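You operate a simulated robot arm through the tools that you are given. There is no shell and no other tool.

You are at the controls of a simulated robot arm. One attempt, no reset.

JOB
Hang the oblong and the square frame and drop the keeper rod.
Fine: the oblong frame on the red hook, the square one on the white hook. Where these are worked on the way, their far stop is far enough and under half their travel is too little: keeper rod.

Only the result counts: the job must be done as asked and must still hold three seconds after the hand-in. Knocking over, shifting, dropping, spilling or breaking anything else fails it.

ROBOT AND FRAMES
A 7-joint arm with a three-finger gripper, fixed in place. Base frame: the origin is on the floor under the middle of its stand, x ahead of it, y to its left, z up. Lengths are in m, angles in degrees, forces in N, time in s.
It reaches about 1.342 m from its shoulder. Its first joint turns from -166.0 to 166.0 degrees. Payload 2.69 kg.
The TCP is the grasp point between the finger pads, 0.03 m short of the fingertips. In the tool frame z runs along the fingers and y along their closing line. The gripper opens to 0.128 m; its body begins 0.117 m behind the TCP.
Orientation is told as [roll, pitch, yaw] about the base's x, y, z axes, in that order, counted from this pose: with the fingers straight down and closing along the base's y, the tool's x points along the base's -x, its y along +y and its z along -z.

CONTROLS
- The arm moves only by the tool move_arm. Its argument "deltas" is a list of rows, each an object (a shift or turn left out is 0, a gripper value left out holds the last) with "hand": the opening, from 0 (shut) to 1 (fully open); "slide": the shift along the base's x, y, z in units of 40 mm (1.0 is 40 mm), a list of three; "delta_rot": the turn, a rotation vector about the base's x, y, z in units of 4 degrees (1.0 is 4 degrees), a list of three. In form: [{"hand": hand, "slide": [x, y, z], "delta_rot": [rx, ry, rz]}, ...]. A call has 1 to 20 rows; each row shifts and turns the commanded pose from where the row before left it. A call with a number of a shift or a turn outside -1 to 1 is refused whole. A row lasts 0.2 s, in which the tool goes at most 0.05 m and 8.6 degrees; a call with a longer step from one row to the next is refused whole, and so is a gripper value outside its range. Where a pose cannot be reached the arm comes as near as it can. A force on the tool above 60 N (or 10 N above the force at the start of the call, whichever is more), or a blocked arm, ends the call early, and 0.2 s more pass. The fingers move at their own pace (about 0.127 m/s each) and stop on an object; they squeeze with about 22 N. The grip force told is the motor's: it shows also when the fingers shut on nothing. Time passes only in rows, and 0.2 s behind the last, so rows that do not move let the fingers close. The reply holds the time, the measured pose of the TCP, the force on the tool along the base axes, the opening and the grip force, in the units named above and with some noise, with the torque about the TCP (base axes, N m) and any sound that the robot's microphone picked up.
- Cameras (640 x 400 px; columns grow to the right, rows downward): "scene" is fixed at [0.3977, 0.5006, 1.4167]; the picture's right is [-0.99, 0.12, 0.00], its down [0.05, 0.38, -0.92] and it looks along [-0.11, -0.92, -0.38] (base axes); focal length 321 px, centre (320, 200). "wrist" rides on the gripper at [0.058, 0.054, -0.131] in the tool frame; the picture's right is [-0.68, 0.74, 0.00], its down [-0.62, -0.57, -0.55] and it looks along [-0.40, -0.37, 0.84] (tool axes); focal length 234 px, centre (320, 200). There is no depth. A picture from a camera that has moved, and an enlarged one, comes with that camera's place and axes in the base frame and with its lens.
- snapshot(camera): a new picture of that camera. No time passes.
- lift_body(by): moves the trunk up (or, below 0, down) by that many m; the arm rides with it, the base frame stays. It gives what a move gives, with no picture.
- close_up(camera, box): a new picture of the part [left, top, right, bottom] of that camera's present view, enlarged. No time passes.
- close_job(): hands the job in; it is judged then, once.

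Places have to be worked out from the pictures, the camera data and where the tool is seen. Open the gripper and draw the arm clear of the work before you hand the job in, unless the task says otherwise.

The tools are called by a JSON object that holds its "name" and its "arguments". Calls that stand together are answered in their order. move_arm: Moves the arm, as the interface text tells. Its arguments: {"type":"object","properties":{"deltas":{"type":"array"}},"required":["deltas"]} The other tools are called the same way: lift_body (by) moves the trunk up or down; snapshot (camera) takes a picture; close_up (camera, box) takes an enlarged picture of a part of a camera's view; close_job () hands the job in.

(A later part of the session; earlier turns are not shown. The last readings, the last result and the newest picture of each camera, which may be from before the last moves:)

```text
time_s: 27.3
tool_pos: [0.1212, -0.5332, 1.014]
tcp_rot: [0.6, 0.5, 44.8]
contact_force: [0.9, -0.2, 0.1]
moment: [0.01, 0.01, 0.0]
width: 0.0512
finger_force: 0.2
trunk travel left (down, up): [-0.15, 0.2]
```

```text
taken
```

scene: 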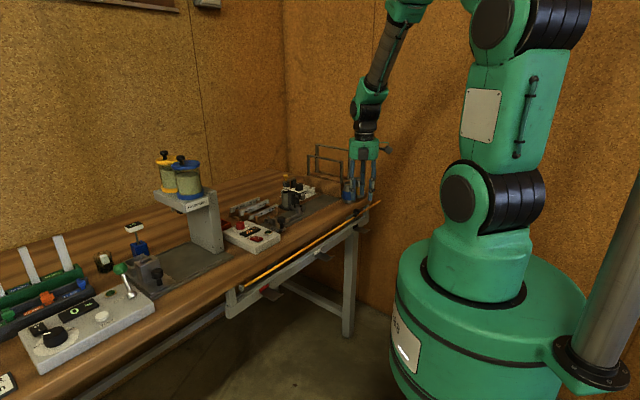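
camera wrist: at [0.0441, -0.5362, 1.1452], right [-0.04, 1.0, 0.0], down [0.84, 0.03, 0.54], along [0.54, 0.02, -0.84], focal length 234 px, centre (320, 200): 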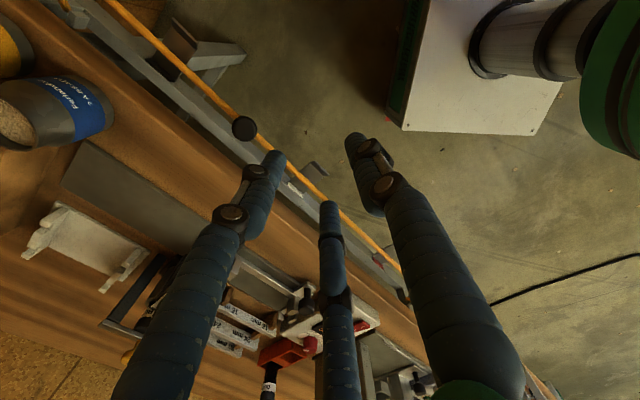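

The rod rests raised. I enlarge both views to get its raised position.

{"name": "close_up", "arguments": {"camera": "wrist", "box": [90, 0, 420, 300]}}

{"name": "close_up", "arguments": {"camera": "scene", "box": [220, 185, 400, 300]}}

{"name": "close_up", "arguments": {"camera": "scene", "box": [220, 265, 300, 315]}}

```text
1.33 times, centred on (255, 150) of wrist
camera zoom: at [0.0441, -0.5362, 1.1452], right [-0.04, 1.0, 0.0], down [0.84, 0.03, 0.54], along [0.54, 0.02, -0.84], focal length 312 px, centre (407, 267)
```

zoom: 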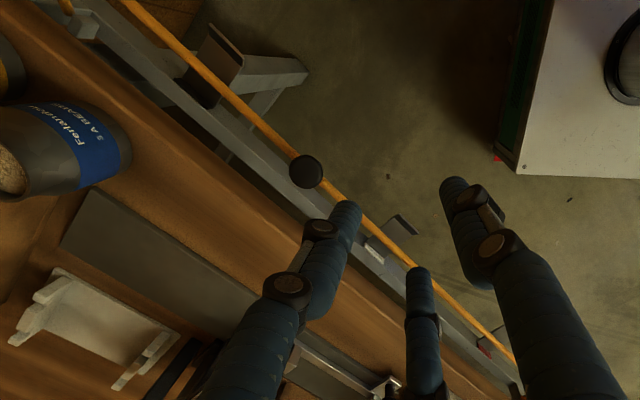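

```text
3.48 times, centred on (310, 242) of scene
camera zoom: at [0.3977, 0.5006, 1.4167], right [-0.99, 0.12, 0.0], down [0.05, 0.38, -0.92], along [-0.11, -0.92, -0.38], focal length 1116 px, centre (355, 52)
```

zoom: 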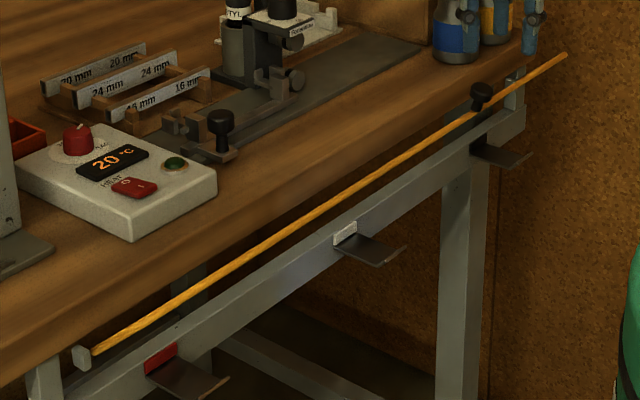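

```text
8.00 times, centred on (260, 290) of scene
camera zoom: at [0.3977, 0.5006, 1.4167], right [-0.99, 0.12, 0.0], down [0.05, 0.38, -0.92], along [-0.11, -0.92, -0.38], focal length 2567 px, centre (800, -520)
```

zoom: 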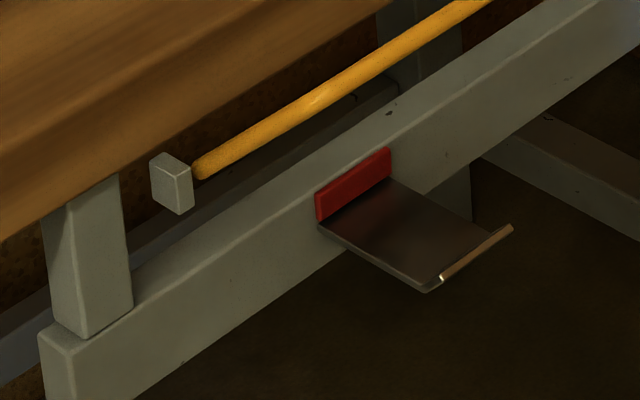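

The raised rod sits at about (w -0.525, z 0.870), so a vertical hand can't reach under it, but a hand leaning about 45° toward the robot can pass below it and feed the frame in from the front. I test that leaning pose empty, staying clear of the rod.

{"name": "move_arm", "arguments": {"deltas": [{"slide": [-0.016, 0.11, -0.333], "delta_rot": [-0.707, -0.897, 0]}, {"slide": [-0.016, 0.11, -0.333], "delta_rot": [-0.707, -0.707, 0]}, {"slide": [-0.016, 0.11, -0.333], "delta_rot": [-0.707, -0.707, 0]}, {"slide": [-0.016, 0.11, -0.333], "delta_rot": [-0.707, -0.707, 0]}, {"slide": [-0.016, 0.11, -0.333], "delta_rot": [-0.707, -0.707, 0]}, {"slide": [-0.016, 0.11, -0.333], "delta_rot": [-0.707, -0.707, 0]}, {"slide": [-0.016, 0.11, -0.333], "delta_rot": [-0.707, -0.707, 0]}, {"slide": [-0.016, 0.11, -0.333], "delta_rot": [-0.707, -0.707, 0]}, {"slide": [-0.016, 0.11, -0.333], "delta_rot": [-0.707, -0.707, 0]}, {"slide": [-0.016, 0.11, -0.333], "delta_rot": [-0.707, -0.707, 0]}, {"slide": [-0.016, 0.11, -0.333], "delta_rot": [-0.707, -0.707, 0]}, {"slide": [-0.016, 0.11, -0.333], "delta_rot": [-0.177, -0.177, 0]}]}}

{"name": "snapshot", "arguments": {"camera": "scene"}}

{"name": "snapshot", "arguments": {"camera": "wrist"}}

```text
time_s: 29.0
tool_pos: [0.1304, -0.4078, 0.7988]
tcp_rot: [-15.2, -11.4, 44.4]
contact_force: [0.3, -0.1, -0.4]
moment: [0.0, -0.02, 0.02]
width: 0.0513
finger_force: 0.1
out of reach, approached as far as the arm can: row 7, 8
trunk travel left (down, up): [-0.15, 0.2]
stopped in row 8: the arm was blocked; the commanded pose is now the measured one
```

```text
taken
```

scene: 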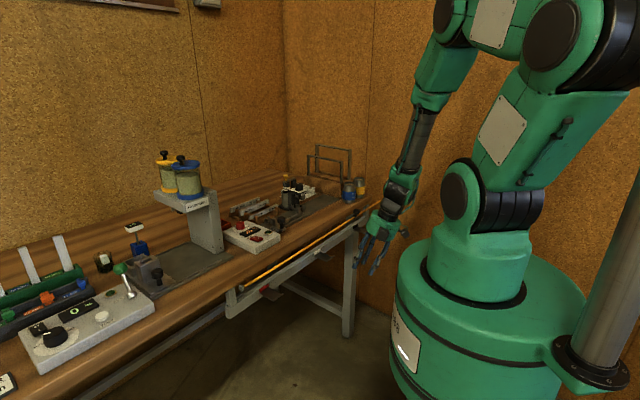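

```text
taken
camera wrist: at [0.0126, -0.4026, 0.8961], right [0.01, 1.0, -0.06], down [0.62, 0.04, 0.79], along [0.79, -0.04, -0.61], focal length 234 px, centre (320, 200)
```

wrist: 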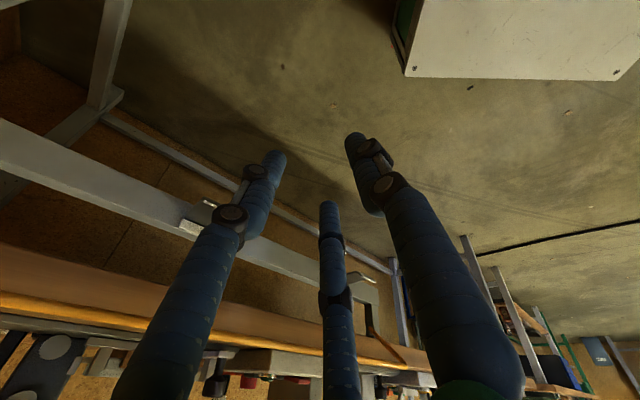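

Near the base the arm can't fold enough for that lean (stopped at about 19°). Raising the trunk should give the arm more room to reach down there, so I lift it; the hand is clear of everything above.

{"name": "lift_body", "arguments": {"by": 0.2}}

{"name": "snapshot", "arguments": {"camera": "scene"}}

```text
time_s: 31.2
tool_pos: [0.1282, -0.4072, 0.9979]
tcp_rot: [-15.3, -11.5, 44.2]
contact_force: [-0.3, -0.5, -0.3]
moment: [-0.02, 0.02, 0.03]
width: 0.0513
finger_force: 0.1
trunk travel left (down, up): [-0.35, 0.0]
```

```text
taken
```

scene: 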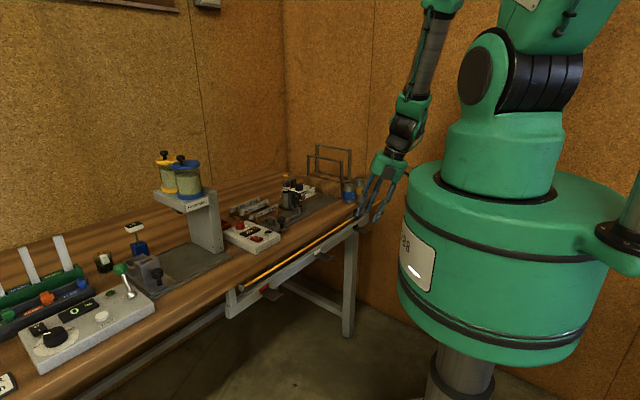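

Trunk is up 0.2 m. Now I set the lean again (target roll -45°, yaw 45°) while moving back toward the bench at a safe height above rod and bench.

{"name": "move_arm", "arguments": {"deltas": [{"slide": [0.1, -0.3, 0.12], "delta_rot": [-0.668, 0.687, 0.07]}, {"slide": [0.1, -0.3, 0.12], "delta_rot": [-0.668, 0.687, 0.07]}, {"slide": [0.1, -0.3, 0.12], "delta_rot": [-0.668, 0.687, 0.07]}, {"slide": [0.1, -0.3, 0.12], "delta_rot": [-0.707, -0.707, 0]}, {"slide": [0.1, -0.3, 0.12], "delta_rot": [-0.707, -0.707, 0]}, {"slide": [0.1, -0.3, 0.12], "delta_rot": [-0.707, -0.707, 0]}, {"slide": [0.1, -0.3, 0.12], "delta_rot": [-0.707, -0.707, 0]}, {"slide": [0.1, -0.3, 0.12], "delta_rot": [-0.707, -0.707, 0]}, {"slide": [0.1, -0.3, 0.12], "delta_rot": [-0.707, -0.707, 0]}, {"slide": [0.1, -0.3, 0.12], "delta_rot": [-0.707, -0.707, 0]}, {"slide": [0.05, -0.15, 0], "delta_rot": [-0.3, -0.3, 0]}]}}

{"name": "snapshot", "arguments": {"camera": "scene"}}

```text
time_s: 32.7
tool_pos: [0.1609, -0.4357, 1.0002]
tcp_rot: [-18.0, -4.6, 43.6]
contact_force: [0.5, -0.3, 0.0]
moment: [0.04, -0.03, 0.01]
width: 0.0512
finger_force: 0.0
out of reach, approached as far as the arm can: row 5, 6, 7
trunk travel left (down, up): [-0.35, 0.0]
stopped in row 7: the arm was blocked; the commanded pose is now the measured one
```

```text
taken
```

scene: 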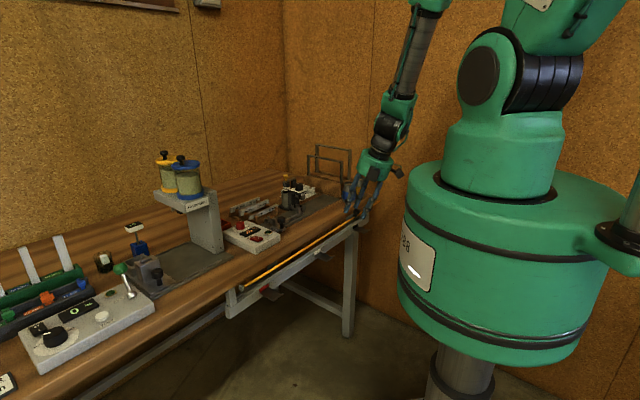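

The lean toward the bench hits a wrist limit in this arm posture; I think the wrist has to bend the other way round. I go back upright, then lean the fingers sideways (toward +x) and swing that lean around to the bench direction, so the wrist rolls over instead of locking.

{"name": "move_arm", "arguments": {"deltas": [{"slide": [0.255, -0.3, 0.4], "delta_rot": [0.49, 0.785, 0.07]}, {"slide": [0.255, -0.3, 0.4], "delta_rot": [0.49, 0.785, 0.07]}, {"slide": [0.255, -0.3, 0.4], "delta_rot": [0.49, 0.785, 0.07]}, {"slide": [0.255, -0.3, 0.4], "delta_rot": [0.49, 0.785, 0.07]}, {"slide": [0.255, -0.3, 0.4], "delta_rot": [0.49, 0.785, 0.07]}, {"slide": [0, 0, 0]}]}}

```text
time_s: 34.1
tool_pos: [0.2116, -0.498, 1.0825]
tcp_rot: [-0.2, 0.3, 44.4]
contact_force: [0.5, -0.8, 0.1]
moment: [0.03, 0.01, 0.06]
width: 0.051
finger_force: 0.1
trunk travel left (down, up): [-0.35, 0.0]
```

Upright again. Now I lean the fingers 40° toward +x (azimuth 30°) in free air above the front edge.

{"name": "move_arm", "arguments": {"deltas": [{"delta_rot": [0.5, -0.866, 0]}, {"delta_rot": [0.5, -0.866, 0]}, {"delta_rot": [0.5, -0.866, 0]}, {"delta_rot": [0.5, -0.866, 0]}, {"delta_rot": [0.5, -0.866, 0]}, {"delta_rot": [0.5, -0.866, 0]}, {"delta_rot": [0.5, -0.866, 0]}, {"delta_rot": [0.5, -0.866, 0]}, {"delta_rot": [0.5, -0.866, 0]}, {"delta_rot": [0.5, -0.866, 0]}]}}

{"name": "snapshot", "arguments": {"camera": "scene"}}

```text
time_s: 36.3
tool_pos: [0.2111, -0.4988, 1.0811]
tcp_rot: [-12.0, -38.4, 48.4]
contact_force: [0.1, -1.0, 0.0]
moment: [0.0, 0.03, -0.03]
width: 0.0509
finger_force: 0.0
trunk travel left (down, up): [-0.35, 0.0]
```

```text
taken
```

scene: 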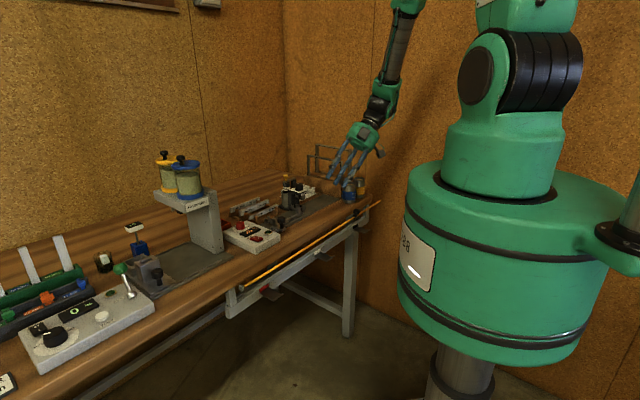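

That lean works. Now I swing the lean direction from +x around to the bench normal (azimuth -45°), keeping the hand's own turn.

{"name": "move_arm", "arguments": {"deltas": [{"delta_rot": [-0.713, -0.371, -0.293]}, {"delta_rot": [-0.743, -0.308, -0.293]}, {"delta_rot": [-0.767, -0.242, -0.293]}, {"delta_rot": [-0.785, -0.174, -0.293]}, {"delta_rot": [-0.797, -0.105, -0.293]}, {"delta_rot": [-0.803, -0.035, -0.293]}, {"delta_rot": [-0.803, 0.035, -0.293]}, {"delta_rot": [-0.797, 0.105, -0.293]}, {"delta_rot": [-0.785, 0.174, -0.293]}, {"delta_rot": [-0.767, 0.242, -0.293]}, {"delta_rot": [-0.743, 0.308, -0.293]}, {"delta_rot": [-0.713, 0.371, -0.293]}, {"delta_rot": [-0.678, 0.432, -0.293]}, {"delta_rot": [-0.638, 0.489, -0.293]}, {"delta_rot": [-0.593, 0.543, -0.293]}]}}

{"name": "snapshot", "arguments": {"camera": "scene"}}

```text
time_s: 38.6
tool_pos: [0.2488, -0.4961, 1.0886]
tcp_rot: [-28.7, -21.4, 45.9]
contact_force: [-0.2, -1.5, 0.3]
moment: [0.01, -0.04, -0.01]
width: 0.0512
finger_force: 0.1
out of reach, approached as far as the arm can: row 5, 6, 7, 8, 9, 10, 11
trunk travel left (down, up): [-0.35, 0.0]
stopped in row 11: the arm was blocked; the commanded pose is now the measured one
```

```text
taken
```

scene: 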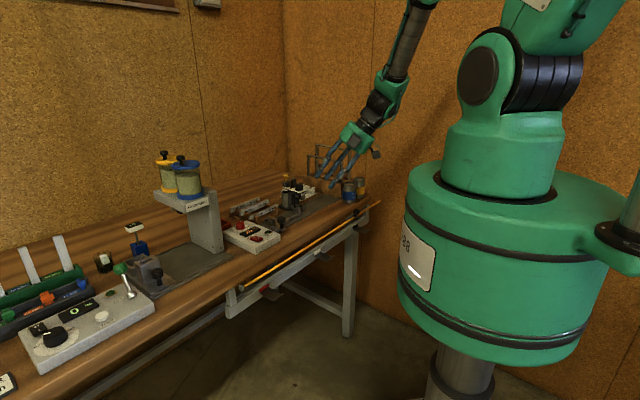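

The swing stopped at about azimuth -7°, most likely on the last joint's turn limit. I test this by rolling the hand about its own axis away from that limit and continuing the swing.

{"name": "move_arm", "arguments": {"deltas": [{"delta_rot": [0.583, -0.076, -0.809]}, {"delta_rot": [0.583, -0.076, -0.809]}, {"delta_rot": [0.583, -0.076, -0.809]}, {"delta_rot": [0.583, -0.076, -0.809]}, {"delta_rot": [0.583, -0.076, -0.809]}, {"delta_rot": [0.583, -0.076, -0.809]}, {"delta_rot": [0.583, -0.076, -0.809]}, {"delta_rot": [0.583, -0.076, -0.809]}]}}

```text
time_s: 40.5
tool_pos: [0.2468, -0.4968, 1.0896]
tcp_rot: [-12.0, -32.5, 12.0]
contact_force: [-0.7, 0.1, 0.0]
moment: [0.03, -0.01, -0.01]
width: 0.0512
finger_force: 0.0
trunk travel left (down, up): [-0.35, 0.0]
```

Rolling works, so the last joint was the limit. I continue the swing toward azimuth -45° from here.

{"name": "move_arm", "arguments": {"deltas": [{"delta_rot": [-0.705, 0.131, -0.226]}, {"delta_rot": [-0.691, 0.192, -0.226]}, {"delta_rot": [-0.672, 0.251, -0.226]}, {"delta_rot": [-0.647, 0.309, -0.226]}, {"delta_rot": [-0.618, 0.364, -0.226]}, {"delta_rot": [-0.584, 0.416, -0.226]}, {"delta_rot": [-0.545, 0.466, -0.226]}]}}

{"name": "snapshot", "arguments": {"camera": "scene"}}

```text
time_s: 42.0
tool_pos: [0.2293, -0.4508, 1.016]
tcp_rot: [-19.8, -20.7, 9.9]
contact_force: [-0.2, 0.0, -0.4]
moment: [0.0, 0.01, -0.01]
width: 0.0511
finger_force: 0.0
trunk travel left (down, up): [-0.35, 0.0]
stopped in row 7: the arm was blocked; the commanded pose is now the measured one
```

```text
taken
```

scene: 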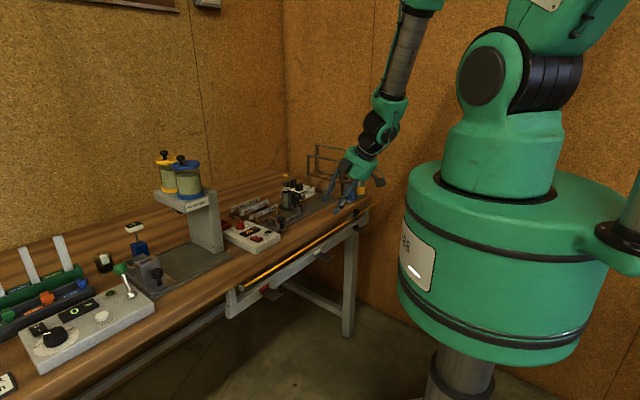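

The wrist is now rolling over (it lagged during a fast joint swing). I continue more slowly, deepening the lean in small steps.

{"name": "move_arm", "arguments": {"deltas": [{"delta_rot": [0, 0, 0]}, {"delta_rot": [-0.383, -0.321, 0]}, {"delta_rot": [-0.383, -0.321, 0]}, {"delta_rot": [-0.383, -0.321, 0]}, {"delta_rot": [-0.383, -0.321, 0]}, {"delta_rot": [-0.383, -0.321, 0]}, {"delta_rot": [-0.383, -0.321, 0]}, {"delta_rot": [-0.383, -0.321, 0]}, {"delta_rot": [-0.383, -0.321, 0]}]}}

{"name": "snapshot", "arguments": {"camera": "scene"}}

```text
time_s: 44.0
tool_pos: [0.2264, -0.4508, 1.0179]
tcp_rot: [-21.3, -21.8, 10.3]
contact_force: [-1.0, 0.2, -0.3]
moment: [0.02, -0.01, 0.01]
width: 0.0514
finger_force: 0.1
out of reach, approached as far as the arm can: row 4, 6, 8
trunk travel left (down, up): [-0.35, 0.0]
```

```text
taken
```

scene: 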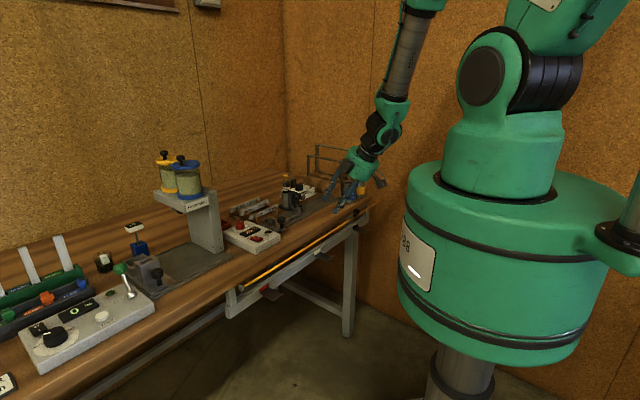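

The lean is still limited at about 30°. With the trunk high the forearm hangs too steeply, so the lowest trunk position should be the better one. I swing the wrist back the way it came while rising, before lowering the trunk.

{"name": "move_arm", "arguments": {"deltas": [{"slide": [0, 0, 0.3], "delta_rot": [0.527, -0.336, 0.168]}, {"slide": [0, 0, 0.4], "delta_rot": [0.554, -0.289, 0.168]}, {"slide": [0, 0, 0.4], "delta_rot": [0.577, -0.239, 0.168]}, {"slide": [0, 0, 0.4], "delta_rot": [0.596, -0.188, 0.168]}, {"slide": [0, 0, 0.4], "delta_rot": [0.61, -0.135, 0.168]}, {"slide": [0, 0, 0.4], "delta_rot": [0.62, -0.082, 0.168]}, {"slide": [0, 0, 0.4], "delta_rot": [0.624, -0.027, 0.168]}, {"slide": [0, 0, 0.4], "delta_rot": [0.624, 0.027, 0.168]}, {"slide": [0, 0, 0.4], "delta_rot": [0.62, 0.082, 0.168]}, {"slide": [0, 0, 0.4], "delta_rot": [0.61, 0.135, 0.168]}, {"slide": [0, 0, 0.4], "delta_rot": [0.596, 0.188, 0.168]}, {"slide": [0, 0, 0.4], "delta_rot": [0.577, 0.239, 0.168]}, {"slide": [0, 0, 0.4], "delta_rot": [0.554, 0.289, 0.168]}, {"delta_rot": [0, 0, 0]}]}}

{"name": "snapshot", "arguments": {"camera": "scene"}}

```text
time_s: 47.0
tool_pos: [0.2287, -0.4542, 1.2223]
tcp_rot: [10.7, -28.1, 3.4]
contact_force: [-0.1, -1.0, 0.0]
moment: [-0.01, -0.01, -0.01]
width: 0.0513
finger_force: 0.2
trunk travel left (down, up): [-0.35, 0.0]
```

```text
taken
```

scene: 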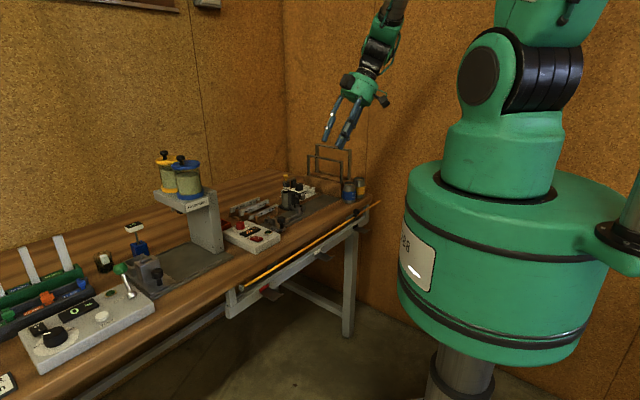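

Now back to vertical while rising further, then I lower the trunk in stages.

{"name": "move_arm", "arguments": {"deltas": [{"slide": [0, -0.2, 0.5], "delta_rot": [-0.385, 0.857, 0]}, {"slide": [0, -0.2, 0.5], "delta_rot": [-0.385, 0.857, 0]}, {"slide": [0, -0.2, 0.5], "delta_rot": [-0.385, 0.857, 0]}, {"slide": [0, -0.2, 0.5], "delta_rot": [-0.385, 0.857, 0]}, {"slide": [0, -0.2, 0.5], "delta_rot": [-0.385, 0.857, 0]}, {"slide": [0, -0.2, 0.5], "delta_rot": [-0.385, 0.857, 0]}, {"slide": [0, -0.2, 0.5], "delta_rot": [-0.385, 0.857, 0]}, {"slide": [0, -0.2, 0.5], "delta_rot": [-0.385, 0.857, 0]}, {"delta_rot": [0, 0, 0]}]}}

{"name": "lift_body", "arguments": {"by": -0.2}}

```text
time_s: 49.0
tool_pos: [0.2279, -0.5169, 1.3809]
tcp_rot: [0.5, 0.4, 6.0]
contact_force: [-0.1, -0.4, -0.2]
moment: [0.0, 0.02, 0.01]
width: 0.0511
finger_force: 0.1
trunk travel left (down, up): [-0.35, 0.0]
```

```text
time_s: 51.2
tool_pos: [0.2281, -0.5155, 1.1828]
tcp_rot: [0.5, 0.3, 6.0]
contact_force: [-0.2, -1.1, 0.8]
moment: [0.03, 0.02, 0.0]
width: 0.0513
finger_force: 0.1
trunk travel left (down, up): [-0.15, 0.2]
```

{"name": "move_arm", "arguments": {"deltas": [{"slide": [0, 0, 1]}, {"slide": [0, 0, 1]}, {"slide": [0, 0, 1]}, {"delta_rot": [0, 0, 0]}]}}

{"name": "lift_body", "arguments": {"by": -0.15}}

{"name": "snapshot", "arguments": {"camera": "scene"}}

```text
time_s: 52.2
tool_pos: [0.2269, -0.5158, 1.3023]
tcp_rot: [0.7, 0.4, 6.0]
contact_force: [0.4, 0.3, 0.1]
moment: [-0.02, -0.03, 0.02]
width: 0.0513
finger_force: 0.0
trunk travel left (down, up): [-0.15, 0.2]
```

```text
time_s: 53.9
tool_pos: [0.2278, -0.5172, 1.1527]
tcp_rot: [0.5, 0.4, 6.0]
contact_force: [-0.3, 0.2, -0.4]
moment: [0.01, 0.0, 0.0]
width: 0.0512
finger_force: 0.0
trunk travel left (down, up): [0.0, 0.35]
```

```text
taken
```

scene: 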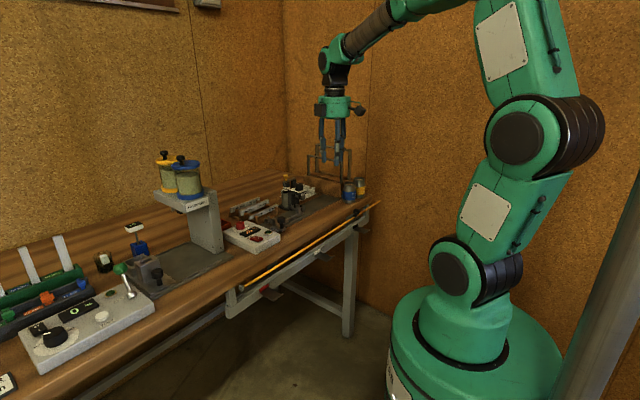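

Trunk is at its lowest and the forearm now comes in much flatter. I turn to yaw 45° and try the lean toward the bench again at a safe height.

{"name": "move_arm", "arguments": {"deltas": [{"slide": [-0.16, 0, -0.2], "delta_rot": [0, 0, 1]}, {"slide": [-0.16, 0, -0.2], "delta_rot": [0, 0, 1]}, {"slide": [-0.16, 0, -0.2], "delta_rot": [0, 0, 1]}, {"slide": [-0.16, 0, -0.2], "delta_rot": [0, 0, 1]}, {"slide": [-0.16, 0, -0.2], "delta_rot": [0, 0, 1]}, {"slide": [-0.16, 0, -0.2], "delta_rot": [0, 0, 1]}, {"slide": [-0.16, 0, -0.2], "delta_rot": [0, 0, 1]}, {"slide": [-0.16, 0, -0.2], "delta_rot": [0, 0, 1]}, {"slide": [-0.16, 0, -0.2], "delta_rot": [0, 0, 1]}, {"slide": [-0.16, 0, -0.2], "delta_rot": [0, 0, 0.8]}, {"delta_rot": [0, 0, 0]}]}}

{"name": "move_arm", "arguments": {"deltas": [{"delta_rot": [-0.707, -0.707, 0]}, {"delta_rot": [-0.707, -0.707, 0]}, {"delta_rot": [-0.707, -0.707, 0]}, {"delta_rot": [-0.707, -0.707, 0]}, {"delta_rot": [-0.707, -0.707, 0]}, {"delta_rot": [-0.707, -0.707, 0]}, {"delta_rot": [-0.707, -0.707, 0]}, {"delta_rot": [-0.707, -0.707, 0]}, {"delta_rot": [-0.707, -0.707, 0]}, {"delta_rot": [-0.707, -0.707, 0]}, {"delta_rot": [-0.707, -0.707, 0]}]}}

{"name": "snapshot", "arguments": {"camera": "scene"}}

```text
time_s: 56.3
tool_pos: [0.1625, -0.5159, 1.0717]
tcp_rot: [0.5, 0.3, 45.2]
contact_force: [-0.4, 0.7, 0.0]
moment: [-0.01, 0.01, 0.0]
width: 0.051
finger_force: 0.0
trunk travel left (down, up): [0.0, 0.35]
```

```text
time_s: 58.7
tool_pos: [0.1783, -0.5031, 0.9538]
tcp_rot: [-31.7, -9.0, 45.8]
contact_force: [0.5, 3.8, 1.2]
moment: [-0.27, 0.02, -0.16]
width: 0.0513
finger_force: 0.0
trunk travel left (down, up): [0.0, 0.35]
stopped in row 11: the arm was blocked; the commanded pose is now the measured one
```

```text
taken
```

scene: 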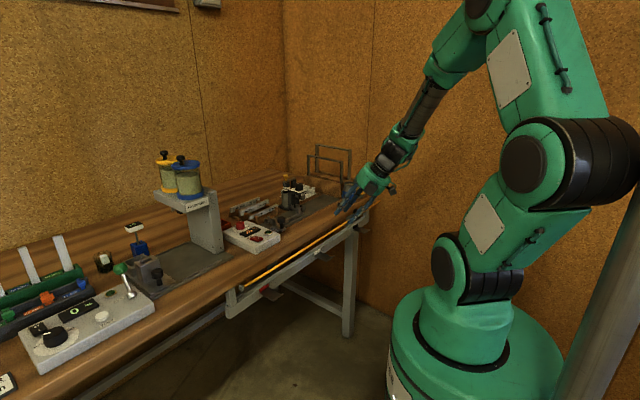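

The hand is now nearly in line with the forearm (a straight-wrist spot, so joints swing fast there) and sagged in height. I rise again and keep deepening the lean slowly.

{"name": "move_arm", "arguments": {"deltas": [{"delta_rot": [0, 0, 0]}, {"slide": [-0.2, 0.2, 0.6]}, {"slide": [-0.2, 0.2, 0.6]}, {"slide": [0, 0, 0.6]}, {"delta_rot": [0, 0, 0]}]}}

{"name": "snapshot", "arguments": {"camera": "scene"}}

```text
time_s: 60.1
tool_pos: [0.1696, -0.4786, 0.9626]
tcp_rot: [-26.4, -14.4, 45.4]
contact_force: [0.6, 0.2, 0.0]
moment: [0.01, -0.01, 0.02]
width: 0.0512
finger_force: 0.1
trunk travel left (down, up): [0.0, 0.35]
stopped in row 5: the arm was blocked; the commanded pose is now the measured one
```

```text
taken
```

scene: 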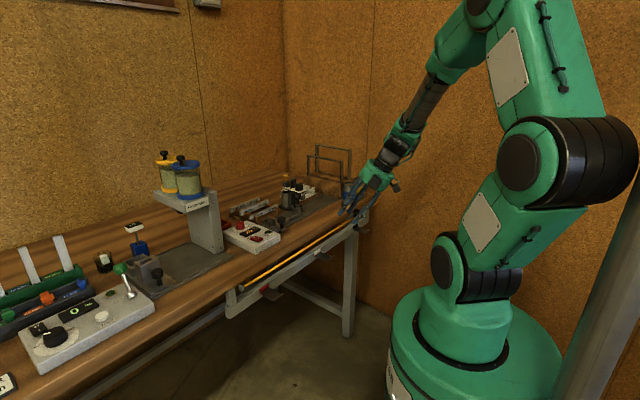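

The arm locks again at about 30°; with yaw 45° the last joint has no travel left. The mirror-image grip (yaw -135°, thumb on the rail side) uses the middle of that joint's range, so I go upright again and turn the hand round to it.

{"name": "move_arm", "arguments": {"deltas": [{"slide": [0, 0, 0.4], "delta_rot": [0.26, 0.9, 0]}, {"slide": [0, 0, 0.5], "delta_rot": [0.26, 0.9, 0]}, {"slide": [0, 0, 0.5], "delta_rot": [0.26, 0.9, 0]}, {"slide": [0, 0, 0.5], "delta_rot": [0.26, 0.9, 0]}, {"slide": [0, 0, 0.5], "delta_rot": [0.26, 0.9, 0]}, {"slide": [0, 0, 0.5], "delta_rot": [0.26, 0.9, 0]}, {"slide": [0, 0, 0.5], "delta_rot": [0.26, 0.9, 0]}, {"slide": [0, 0, 0.5], "delta_rot": [0.26, 0.9, 0]}, {"delta_rot": [0, 0, 0]}]}}

```text
time_s: 62.1
tool_pos: [0.1689, -0.4801, 1.1219]
tcp_rot: [-0.5, 0.9, 42.4]
contact_force: [-0.2, -0.5, -0.3]
moment: [0.04, -0.02, 0.02]
width: 0.0511
finger_force: 0.1
trunk travel left (down, up): [0.0, 0.35]
```

{"name": "move_arm", "arguments": {"deltas": [{"slide": [0.08, 0.04, 0], "delta_rot": [0, 0, -1]}, {"slide": [0.08, 0.04, 0], "delta_rot": [0, 0, -1]}, {"slide": [0.08, 0.04, 0], "delta_rot": [0, 0, -1]}, {"slide": [0.08, 0.04, 0], "delta_rot": [0, 0, -1]}, {"slide": [0.08, 0.04, 0], "delta_rot": [0, 0, -1]}, {"slide": [0.08, 0.04, 0], "delta_rot": [0, 0, -1]}, {"slide": [0.08, 0.04, 0], "delta_rot": [0, 0, -1]}, {"slide": [0.08, 0.04, 0], "delta_rot": [0, 0, -1]}, {"slide": [0.08, 0.04, 0], "delta_rot": [0, 0, -1]}, {"slide": [0.08, 0.04, 0], "delta_rot": [0, 0, -1]}, {"slide": [0.08, 0.04, 0], "delta_rot": [0, 0, -1]}, {"slide": [0.08, 0.04, 0], "delta_rot": [0, 0, -1]}, {"slide": [0.08, 0.04, 0], "delta_rot": [0, 0, -1]}, {"slide": [0.08, 0.04, 0], "delta_rot": [0, 0, -1]}, {"slide": [0.08, 0.04, 0], "delta_rot": [0, 0, -1]}, {"slide": [0.08, 0.04, 0], "delta_rot": [0, 0, -1]}, {"slide": [0.08, 0.04, 0], "delta_rot": [0, 0, -1]}, {"slide": [0.08, 0.04, 0], "delta_rot": [0, 0, -1]}, {"slide": [0.08, 0.04, 0], "delta_rot": [0, 0, -1]}, {"slide": [0.08, 0.04, 0], "delta_rot": [0, 0, -1]}]}}

{"name": "move_arm", "arguments": {"deltas": [{"delta_rot": [0, 0, -1]}, {"delta_rot": [0, 0, -1]}, {"delta_rot": [0, 0, -1]}, {"delta_rot": [0, 0, -1]}, {"delta_rot": [0, 0, -1]}, {"delta_rot": [0, 0, -1]}, {"delta_rot": [0, 0, -1]}, {"delta_rot": [0, 0, -1]}, {"delta_rot": [0, 0, -1]}, {"delta_rot": [0, 0, -1]}, {"delta_rot": [0, 0, -1]}, {"delta_rot": [0, 0, -1]}, {"delta_rot": [0, 0, -1]}, {"delta_rot": [0, 0, -1]}, {"delta_rot": [0, 0, -1]}, {"delta_rot": [0, 0, -1]}, {"delta_rot": [0, 0, -1]}, {"delta_rot": [0, 0, -1]}, {"delta_rot": [0, 0, -1]}, {"delta_rot": [0, 0, -1]}]}}

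```text
time_s: 66.3
tool_pos: [0.2324, -0.4477, 1.1206]
tcp_rot: [-0.5, 1.0, -37.8]
contact_force: [-0.2, 0.1, -0.4]
moment: [-0.01, -0.02, 0.03]
width: 0.0513
finger_force: 0.0
trunk travel left (down, up): [0.0, 0.35]
```

```text
time_s: 70.5
tool_pos: [0.2335, -0.4475, 1.1206]
tcp_rot: [-0.5, 1.1, -117.7]
contact_force: [0.0, 0.0, 0.7]
moment: [0.03, -0.02, -0.01]
width: 0.051
finger_force: 0.0
trunk travel left (down, up): [0.0, 0.35]
```

Yaw -118° reached without trouble. I finish to -135° and then lean toward the bench.

{"name": "move_arm", "arguments": {"deltas": [{"delta_rot": [-0.3, 0, -1]}, {"delta_rot": [0, 0, -1]}, {"delta_rot": [0, 0, -1]}, {"delta_rot": [0, 0, -1]}, {"delta_rot": [0, 0, -0.33]}, {"delta_rot": [-0.707, -0.707, 0]}, {"delta_rot": [-0.707, -0.707, 0]}, {"delta_rot": [-0.707, -0.707, 0]}, {"delta_rot": [-0.707, -0.707, 0]}, {"delta_rot": [-0.707, -0.707, 0]}, {"delta_rot": [-0.707, -0.707, 0]}, {"delta_rot": [-0.707, -0.707, 0]}, {"delta_rot": [-0.707, -0.707, 0]}]}}

{"name": "snapshot", "arguments": {"camera": "scene"}}

```text
time_s: 73.5
tool_pos: [0.2423, -0.4485, 1.0901]
tcp_rot: [28.9, 1.6, -133.9]
contact_force: [-0.3, -0.6, 0.0]
moment: [-0.02, 0.0, 0.02]
width: 0.0512
finger_force: 0.0
trunk travel left (down, up): [0.0, 0.35]
stopped in row 13: the arm was blocked; the commanded pose is now the measured one
```

```text
taken
```

scene: 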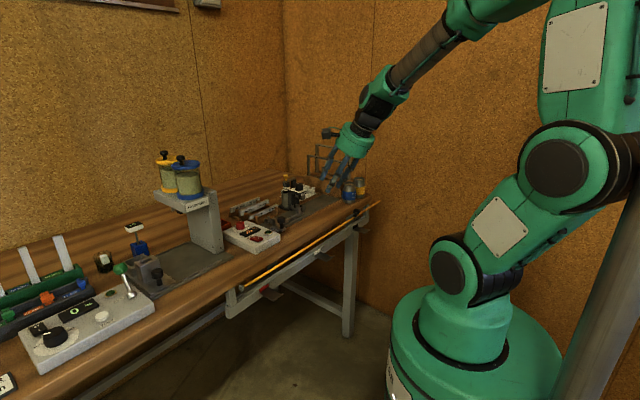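

Lean is 29° with the wrist now nearly straight; it stalls when passing that spot quickly. I go on in 1° steps.

{"name": "move_arm", "arguments": {"deltas": [{"delta_rot": [0, 0, 0]}, {"delta_rot": [-0.18, -0.18, 0]}, {"delta_rot": [-0.18, -0.18, 0]}, {"delta_rot": [-0.18, -0.18, 0]}, {"delta_rot": [-0.18, -0.18, 0]}, {"delta_rot": [-0.18, -0.18, 0]}, {"delta_rot": [-0.18, -0.18, 0]}, {"delta_rot": [-0.18, -0.18, 0]}, {"delta_rot": [-0.18, -0.18, 0]}, {"delta_rot": [-0.18, -0.18, 0]}, {"delta_rot": [-0.18, -0.18, 0]}]}}

{"name": "close_up", "arguments": {"camera": "scene", "box": [280, 0, 480, 220]}}

```text
time_s: 76.1
tool_pos: [0.2524, -0.4429, 1.0395]
tcp_rot: [34.2, 4.6, -132.6]
contact_force: [0.4, -0.3, -0.2]
moment: [0.01, -0.01, 0.01]
width: 0.0512
finger_force: 0.0
trunk travel left (down, up): [0.0, 0.35]
stopped in row 11: the arm was blocked; the commanded pose is now the measured one
```

```text
1.82 times, centred on (380, 110) of scene
camera zoom: at [0.3977, 0.5006, 1.4167], right [-0.99, 0.12, 0.0], down [0.05, 0.38, -0.92], along [-0.11, -0.92, -0.38], focal length 583 px, centre (211, 364)
```

zoom: 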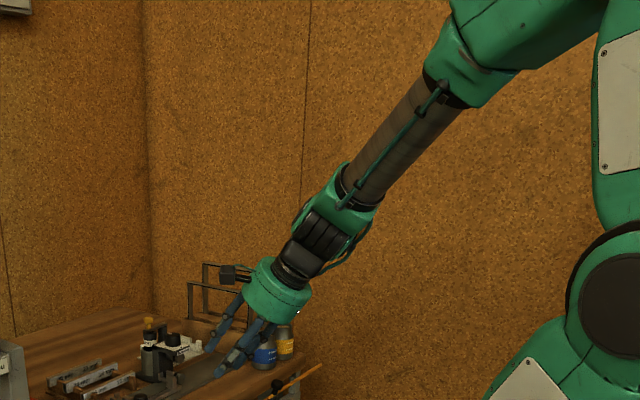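

The wrist is now dead straight, so it must bend the other way by rolling the forearm; with yaw -135° there is turn range for that. I go upright, bring the trunk to mid height, and redo the swing-around.

{"name": "move_arm", "arguments": {"deltas": [{"slide": [-0.05, 0, 0.45], "delta_rot": [0.55, 0.786, 0]}, {"slide": [-0.05, 0, 0.45], "delta_rot": [0.55, 0.786, 0]}, {"slide": [-0.05, 0, 0.45], "delta_rot": [0.55, 0.786, 0]}, {"slide": [-0.05, 0, 0.45], "delta_rot": [0.55, 0.786, 0]}, {"slide": [-0.05, 0, 0.45], "delta_rot": [0.55, 0.786, 0]}, {"slide": [-0.05, 0, 0.45], "delta_rot": [0.55, 0.786, 0]}, {"slide": [-0.05, 0, 0.45], "delta_rot": [0.55, 0.786, 0]}, {"slide": [-0.05, 0, 0.45], "delta_rot": [0.55, 0.786, 0]}, {"slide": [-0.05, 0, 0.45], "delta_rot": [0.55, 0.786, 0]}, {"delta_rot": [0, 0, 0]}]}}

{"name": "lift_body", "arguments": {"by": 0.15}}

```text
time_s: 78.3
tool_pos: [0.2343, -0.4457, 1.2066]
tcp_rot: [0.3, -0.7, -133.8]
contact_force: [0.4, -0.1, 0.3]
moment: [0.04, 0.04, -0.01]
width: 0.0509
finger_force: 0.0
trunk travel left (down, up): [0.0, 0.35]
```

```text
time_s: 80.0
tool_pos: [0.2339, -0.4454, 1.3552]
tcp_rot: [0.3, -0.8, -133.7]
contact_force: [-0.5, -0.5, -0.8]
moment: [0.01, -0.02, -0.01]
width: 0.0513
finger_force: 0.1
trunk travel left (down, up): [-0.15, 0.2]
```

{"name": "move_arm", "arguments": {"deltas": [{"slide": [0, 0, -1]}, {"slide": [0, 0, -1]}, {"slide": [0, 0, -1]}, {"slide": [0, 0, -1]}, {"slide": [0, 0, -1]}, {"slide": [0, 0, -1]}, {"slide": [0, 0, -0.8], "delta_rot": [0.5, -0.866, 0]}, {"delta_rot": [0.5, -0.866, 0]}, {"delta_rot": [0.5, -0.866, 0]}, {"delta_rot": [0.5, -0.866, 0]}, {"delta_rot": [0.5, -0.866, 0]}, {"delta_rot": [0.5, -0.866, 0]}, {"delta_rot": [0.5, -0.866, 0]}, {"delta_rot": [0.5, -0.866, 0]}, {"delta_rot": [0.5, -0.866, 0]}, {"delta_rot": [0.5, -0.866, 0]}, {"delta_rot": [0, 0, 0]}]}}

{"name": "snapshot", "arguments": {"camera": "scene"}}

```text
time_s: 83.6
tool_pos: [0.2339, -0.4468, 1.0838]
tcp_rot: [13.4, 37.3, -129.4]
contact_force: [0.7, -0.1, 0.2]
moment: [0.02, 0.01, 0.0]
width: 0.0514
finger_force: 0.1
trunk travel left (down, up): [-0.15, 0.2]
```

```text
taken
```

scene: 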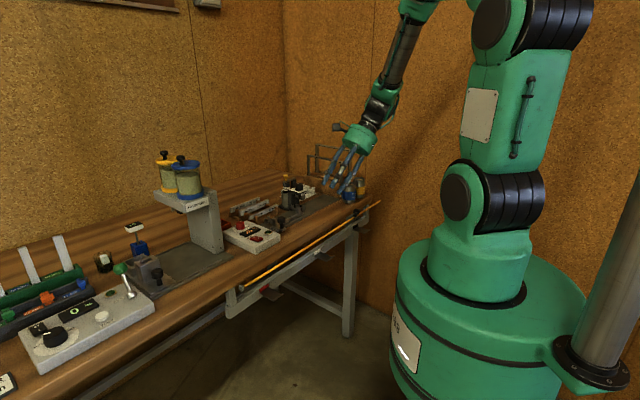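

{"name": "move_arm", "arguments": {"deltas": [{"delta_rot": [-0.568, -0.302, -0.234]}, {"delta_rot": [-0.587, -0.262, -0.234]}, {"delta_rot": [-0.604, -0.22, -0.234]}, {"delta_rot": [-0.618, -0.177, -0.234]}, {"delta_rot": [-0.629, -0.134, -0.234]}, {"delta_rot": [-0.637, -0.089, -0.234]}, {"delta_rot": [-0.641, -0.045, -0.234]}, {"delta_rot": [-0.643, 0, -0.234]}, {"delta_rot": [-0.641, 0.045, -0.234]}, {"delta_rot": [-0.637, 0.089, -0.234]}, {"delta_rot": [-0.629, 0.134, -0.234]}, {"delta_rot": [-0.618, 0.177, -0.234]}]}}

{"name": "snapshot", "arguments": {"camera": "scene"}}

```text
time_s: 86.2
tool_pos: [0.2339, -0.4452, 1.0834]
tcp_rot: [37.4, 15.7, -128.9]
contact_force: [-0.2, 0.7, -0.3]
moment: [0.03, 0.03, 0.05]
width: 0.0513
finger_force: 0.0
trunk travel left (down, up): [-0.15, 0.2]
```

```text
taken
```

scene: 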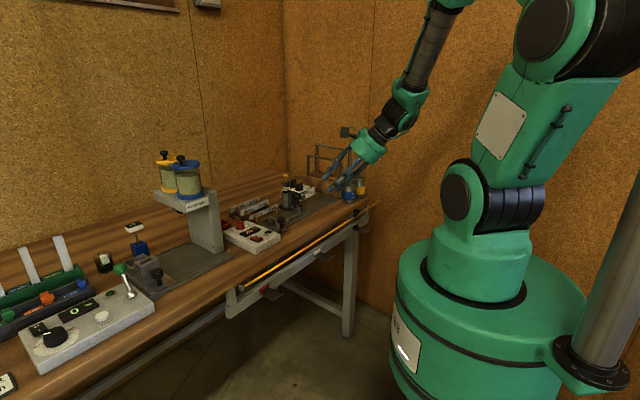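

The wrist follows now without hitting a limit. I continue the swing to the bench direction.

{"name": "move_arm", "arguments": {"deltas": [{"delta_rot": [-0.604, 0.22, -0.234]}, {"delta_rot": [-0.587, 0.262, -0.234]}, {"delta_rot": [-0.568, 0.302, -0.234]}, {"delta_rot": [-0.545, 0.341, -0.234]}, {"delta_rot": [-0.52, 0.378, -0.234]}, {"delta_rot": [-0.493, 0.413, -0.234]}, {"delta_rot": [-0.463, 0.447, -0.234]}, {"delta_rot": [0, 0, 0]}]}}

{"name": "snapshot", "arguments": {"camera": "scene"}}

```text
time_s: 87.8
tool_pos: [0.2196, -0.4238, 1.0067]
tcp_rot: [32.5, 4.0, -135.8]
contact_force: [-1.0, -0.1, 0.1]
moment: [0.01, 0.02, -0.03]
width: 0.0513
finger_force: 0.0
trunk travel left (down, up): [-0.15, 0.2]
stopped in row 7: the arm was blocked; the commanded pose is now the measured one
```

```text
taken
```

scene: 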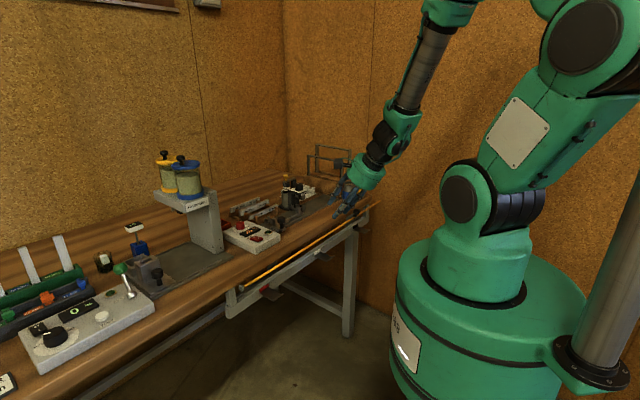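

The wrist is now bent outward relative to the forearm, as wanted, though it lagged. I let it settle, rise a little and deepen the lean gently.

{"name": "move_arm", "arguments": {"deltas": [{"delta_rot": [0, 0, 0]}, {"slide": [0, 0, 0.3]}, {"slide": [0, 0, 0.3]}, {"slide": [0, 0, 0.3], "delta_rot": [-0.3, -0.15, 0]}, {"slide": [0, 0, 0.3], "delta_rot": [-0.3, -0.15, 0]}, {"delta_rot": [-0.3, -0.2, 0]}, {"delta_rot": [-0.3, -0.2, 0]}, {"delta_rot": [0, 0, 0]}]}}

{"name": "snapshot", "arguments": {"camera": "scene"}}

```text
time_s: 89.5
tool_pos: [0.2202, -0.3979, 0.9921]
tcp_rot: [30.7, 7.1, -135.4]
contact_force: [0.5, -0.2, 0.1]
moment: [0.0, 0.01, 0.0]
width: 0.0513
finger_force: 0.0
trunk travel left (down, up): [-0.15, 0.2]
stopped in row 8: the arm was blocked; the commanded pose is now the measured one
```

```text
taken
```

scene: 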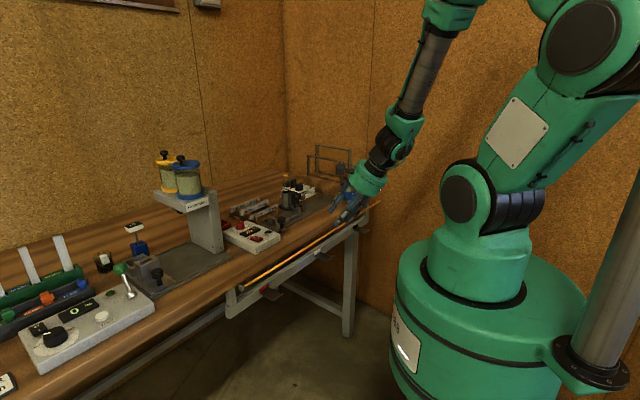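

It sticks at the same lean, so a lean straight at the bench isn't available. But a combined lean (toward the bench and sideways along the rail, azimuth about 0°) was reachable, and the fingers would still lie in the tilted frame's plane. I swing back to azimuth 0° first.

{"name": "move_arm", "arguments": {"deltas": [{"slide": [0, -0.13, 0.3], "delta_rot": [0.449, -0.281, 0.152]}, {"slide": [0, -0.13, 0.4], "delta_rot": [0.468, -0.249, 0.152]}, {"slide": [0, -0.13, 0.4], "delta_rot": [0.484, -0.216, 0.152]}, {"slide": [0, -0.13, 0.4], "delta_rot": [0.498, -0.181, 0.152]}, {"slide": [0, -0.13, 0.4], "delta_rot": [0.509, -0.146, 0.152]}, {"slide": [0, -0.13, 0.4], "delta_rot": [0.518, -0.11, 0.152]}, {"slide": [0, -0.13, 0.4], "delta_rot": [0.525, -0.074, 0.152]}, {"slide": [0, -0.13, 0.4], "delta_rot": [0.529, -0.037, 0.152]}, {"slide": [0, -0.13, 0], "delta_rot": [0.53, 0, 0.152]}, {"delta_rot": [0, 0, 0]}]}}

{"name": "snapshot", "arguments": {"camera": "scene"}}

```text
time_s: 91.7
tool_pos: [0.2202, -0.4474, 1.1206]
tcp_rot: [22.0, 23.4, -132.7]
contact_force: [-0.2, -0.2, -0.7]
moment: [0.05, 0.0, 0.01]
width: 0.0511
finger_force: 0.0
trunk travel left (down, up): [-0.15, 0.2]
```

```text
taken
```

scene: 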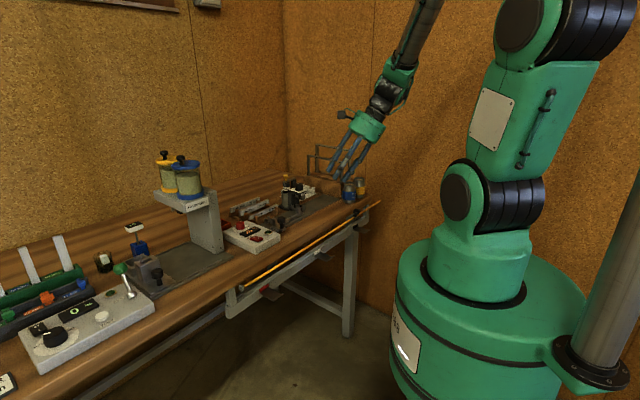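

The arm is free again at this combined lean. Before committing, I look closely at the hand's outline (camera boxes, body), to judge its clearance from the raised rod.

{"name": "close_up", "arguments": {"camera": "scene", "box": [310, 70, 430, 190]}}

{"name": "close_up", "arguments": {"camera": "scene", "box": [340, 0, 460, 75]}}

{"name": "snapshot", "arguments": {"camera": "wrist"}}

```text
3.33 times, centred on (370, 130) of scene
camera zoom: at [0.3977, 0.5006, 1.4167], right [-0.99, 0.12, 0.0], down [0.05, 0.38, -0.92], along [-0.11, -0.92, -0.38], focal length 1070 px, centre (153, 433)
```

zoom: 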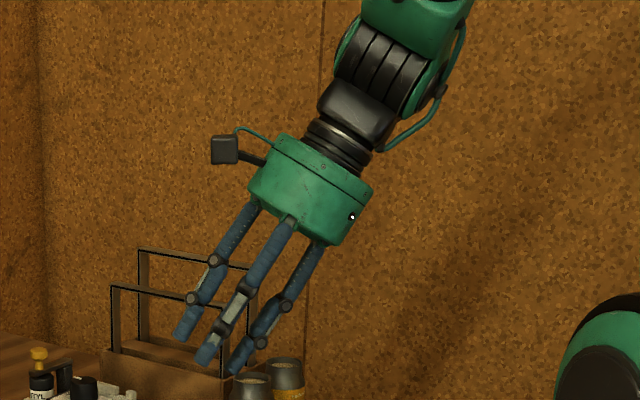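

```text
5.33 times, centred on (400, 38) of scene
camera zoom: at [0.3977, 0.5006, 1.4167], right [-0.99, 0.12, 0.0], down [0.05, 0.38, -0.92], along [-0.11, -0.92, -0.38], focal length 1711 px, centre (-107, 1067)
```

zoom: 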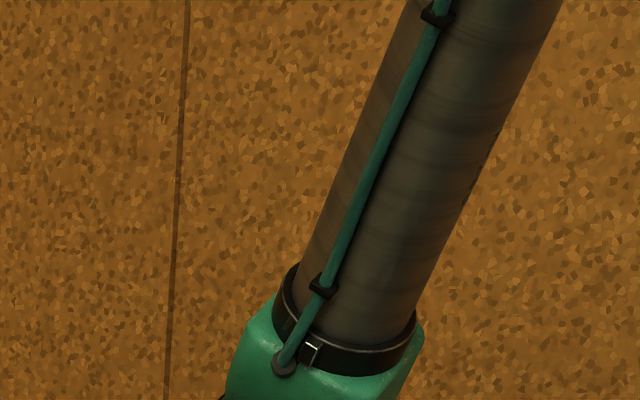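

```text
taken
camera wrist: at [0.218, -0.4498, 1.2731], right [0.01, -1.0, -0.02], down [-1.0, -0.01, 0.03], along [-0.03, 0.02, -1.0], focal length 234 px, centre (320, 200)
```

wrist: 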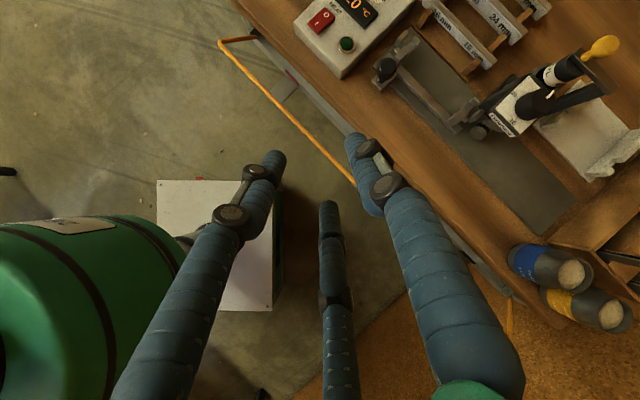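

The hand's two boxes sit on the thumb side, so a sideways lean of about 45° keeps them off the rod. I now build the candidate hanging orientation (yaw -135°, 45° sideways along the rail, then 45° toward the bench), empty and at safe height.

{"name": "move_arm", "arguments": {"deltas": [{"delta_rot": [-0.07, 1, 0]}, {"delta_rot": [-0.07, 1, 0]}, {"delta_rot": [-0.07, 1, 0]}, {"delta_rot": [-0.07, 1, 0]}, {"delta_rot": [-0.07, 1, 0]}, {"delta_rot": [-0.07, 1, 0]}, {"delta_rot": [-0.07, 1, 0]}, {"delta_rot": [-0.07, 1, -0.5]}, {"delta_rot": [0.707, -0.707, 0]}, {"delta_rot": [0.707, -0.707, 0]}, {"delta_rot": [0.707, -0.707, 0]}, {"delta_rot": [0.707, -0.707, 0]}, {"delta_rot": [0.707, -0.707, 0]}, {"delta_rot": [0.707, -0.707, 0]}, {"delta_rot": [0.707, -0.707, 0]}, {"delta_rot": [0.707, -0.707, 0]}, {"delta_rot": [0.707, -0.707, 0]}, {"delta_rot": [0.707, -0.707, 0]}, {"delta_rot": [0.707, -0.707, 0]}]}}

{"name": "move_arm", "arguments": {"deltas": [{"delta_rot": [-0.707, -0.707, 0]}, {"delta_rot": [-0.707, -0.707, 0]}, {"delta_rot": [-0.707, -0.707, 0]}, {"delta_rot": [-0.707, -0.707, 0]}, {"delta_rot": [-0.707, -0.707, 0]}, {"delta_rot": [-0.707, -0.707, 0]}, {"delta_rot": [-0.707, -0.707, 0]}, {"delta_rot": [-0.707, -0.707, 0]}, {"delta_rot": [-0.707, -0.707, 0]}, {"delta_rot": [-0.707, -0.707, 0]}, {"delta_rot": [-0.707, -0.707, 0]}]}}

{"name": "snapshot", "arguments": {"camera": "scene"}}

```text
time_s: 95.7
tool_pos: [0.2192, -0.447, 1.1201]
tcp_rot: [-3.1, 43.0, -140.4]
contact_force: [0.1, 0.6, -0.2]
moment: [0.03, -0.01, -0.03]
width: 0.0516
finger_force: 0.2
trunk travel left (down, up): [-0.15, 0.2]
```

```text
time_s: 98.1
tool_pos: [0.2207, -0.4462, 1.1201]
tcp_rot: [52.2, 32.5, -104.8]
contact_force: [0.4, -0.4, -0.1]
moment: [0.04, 0.01, 0.0]
width: 0.0513
finger_force: 0.0
trunk travel left (down, up): [-0.15, 0.2]
```

```text
taken
```

scene: 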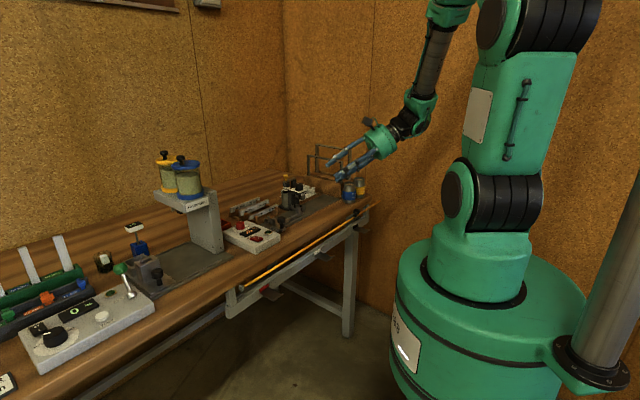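

This orientation is reached freely. I test it empty at the white hook: first outward, then down, then in toward the hook below the rod, with the fingers nearly shut as when holding a frame.

{"name": "move_arm", "arguments": {"deltas": [{"hand": 0.15, "slide": [-0.5, 0.5, -0.5], "delta_rot": [0.1, 0.6, 0]}, {"slide": [-0.5, 0.5, -0.8]}, {"slide": [0, 0, -1]}, {"slide": [0, 0, -1]}, {"slide": [0, 0, -1]}, {"slide": [0, 0, -1]}, {"slide": [0, 0, -1]}, {"slide": [0, 0, -1]}, {"slide": [0, 0, -0.8]}, {"delta_rot": [0, 0, 0]}]}}

{"name": "snapshot", "arguments": {"camera": "scene"}}

{"name": "snapshot", "arguments": {"camera": "wrist"}}

```text
time_s: 100.3
tool_pos: [0.1804, -0.4071, 0.795]
tcp_rot: [49.3, 32.3, -106.2]
contact_force: [0.4, 0.1, -0.8]
moment: [0.02, -0.01, 0.0]
width: 0.0189
finger_force: 0.1
trunk travel left (down, up): [-0.15, 0.2]
```

```text
taken
```

scene: 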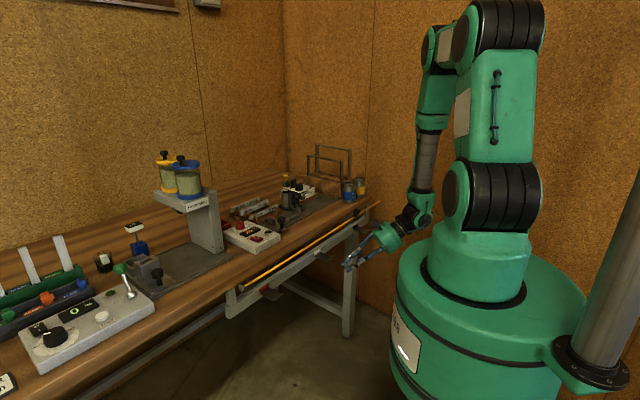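

```text
taken
camera wrist: at [0.1124, -0.4056, 0.933], right [0.22, -0.97, 0.11], down [-0.89, -0.24, -0.39], along [0.4, -0.01, -0.91], focal length 234 px, centre (320, 200)
```

wrist: 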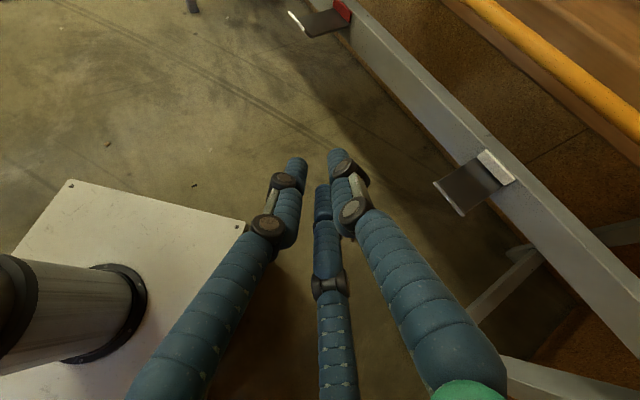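

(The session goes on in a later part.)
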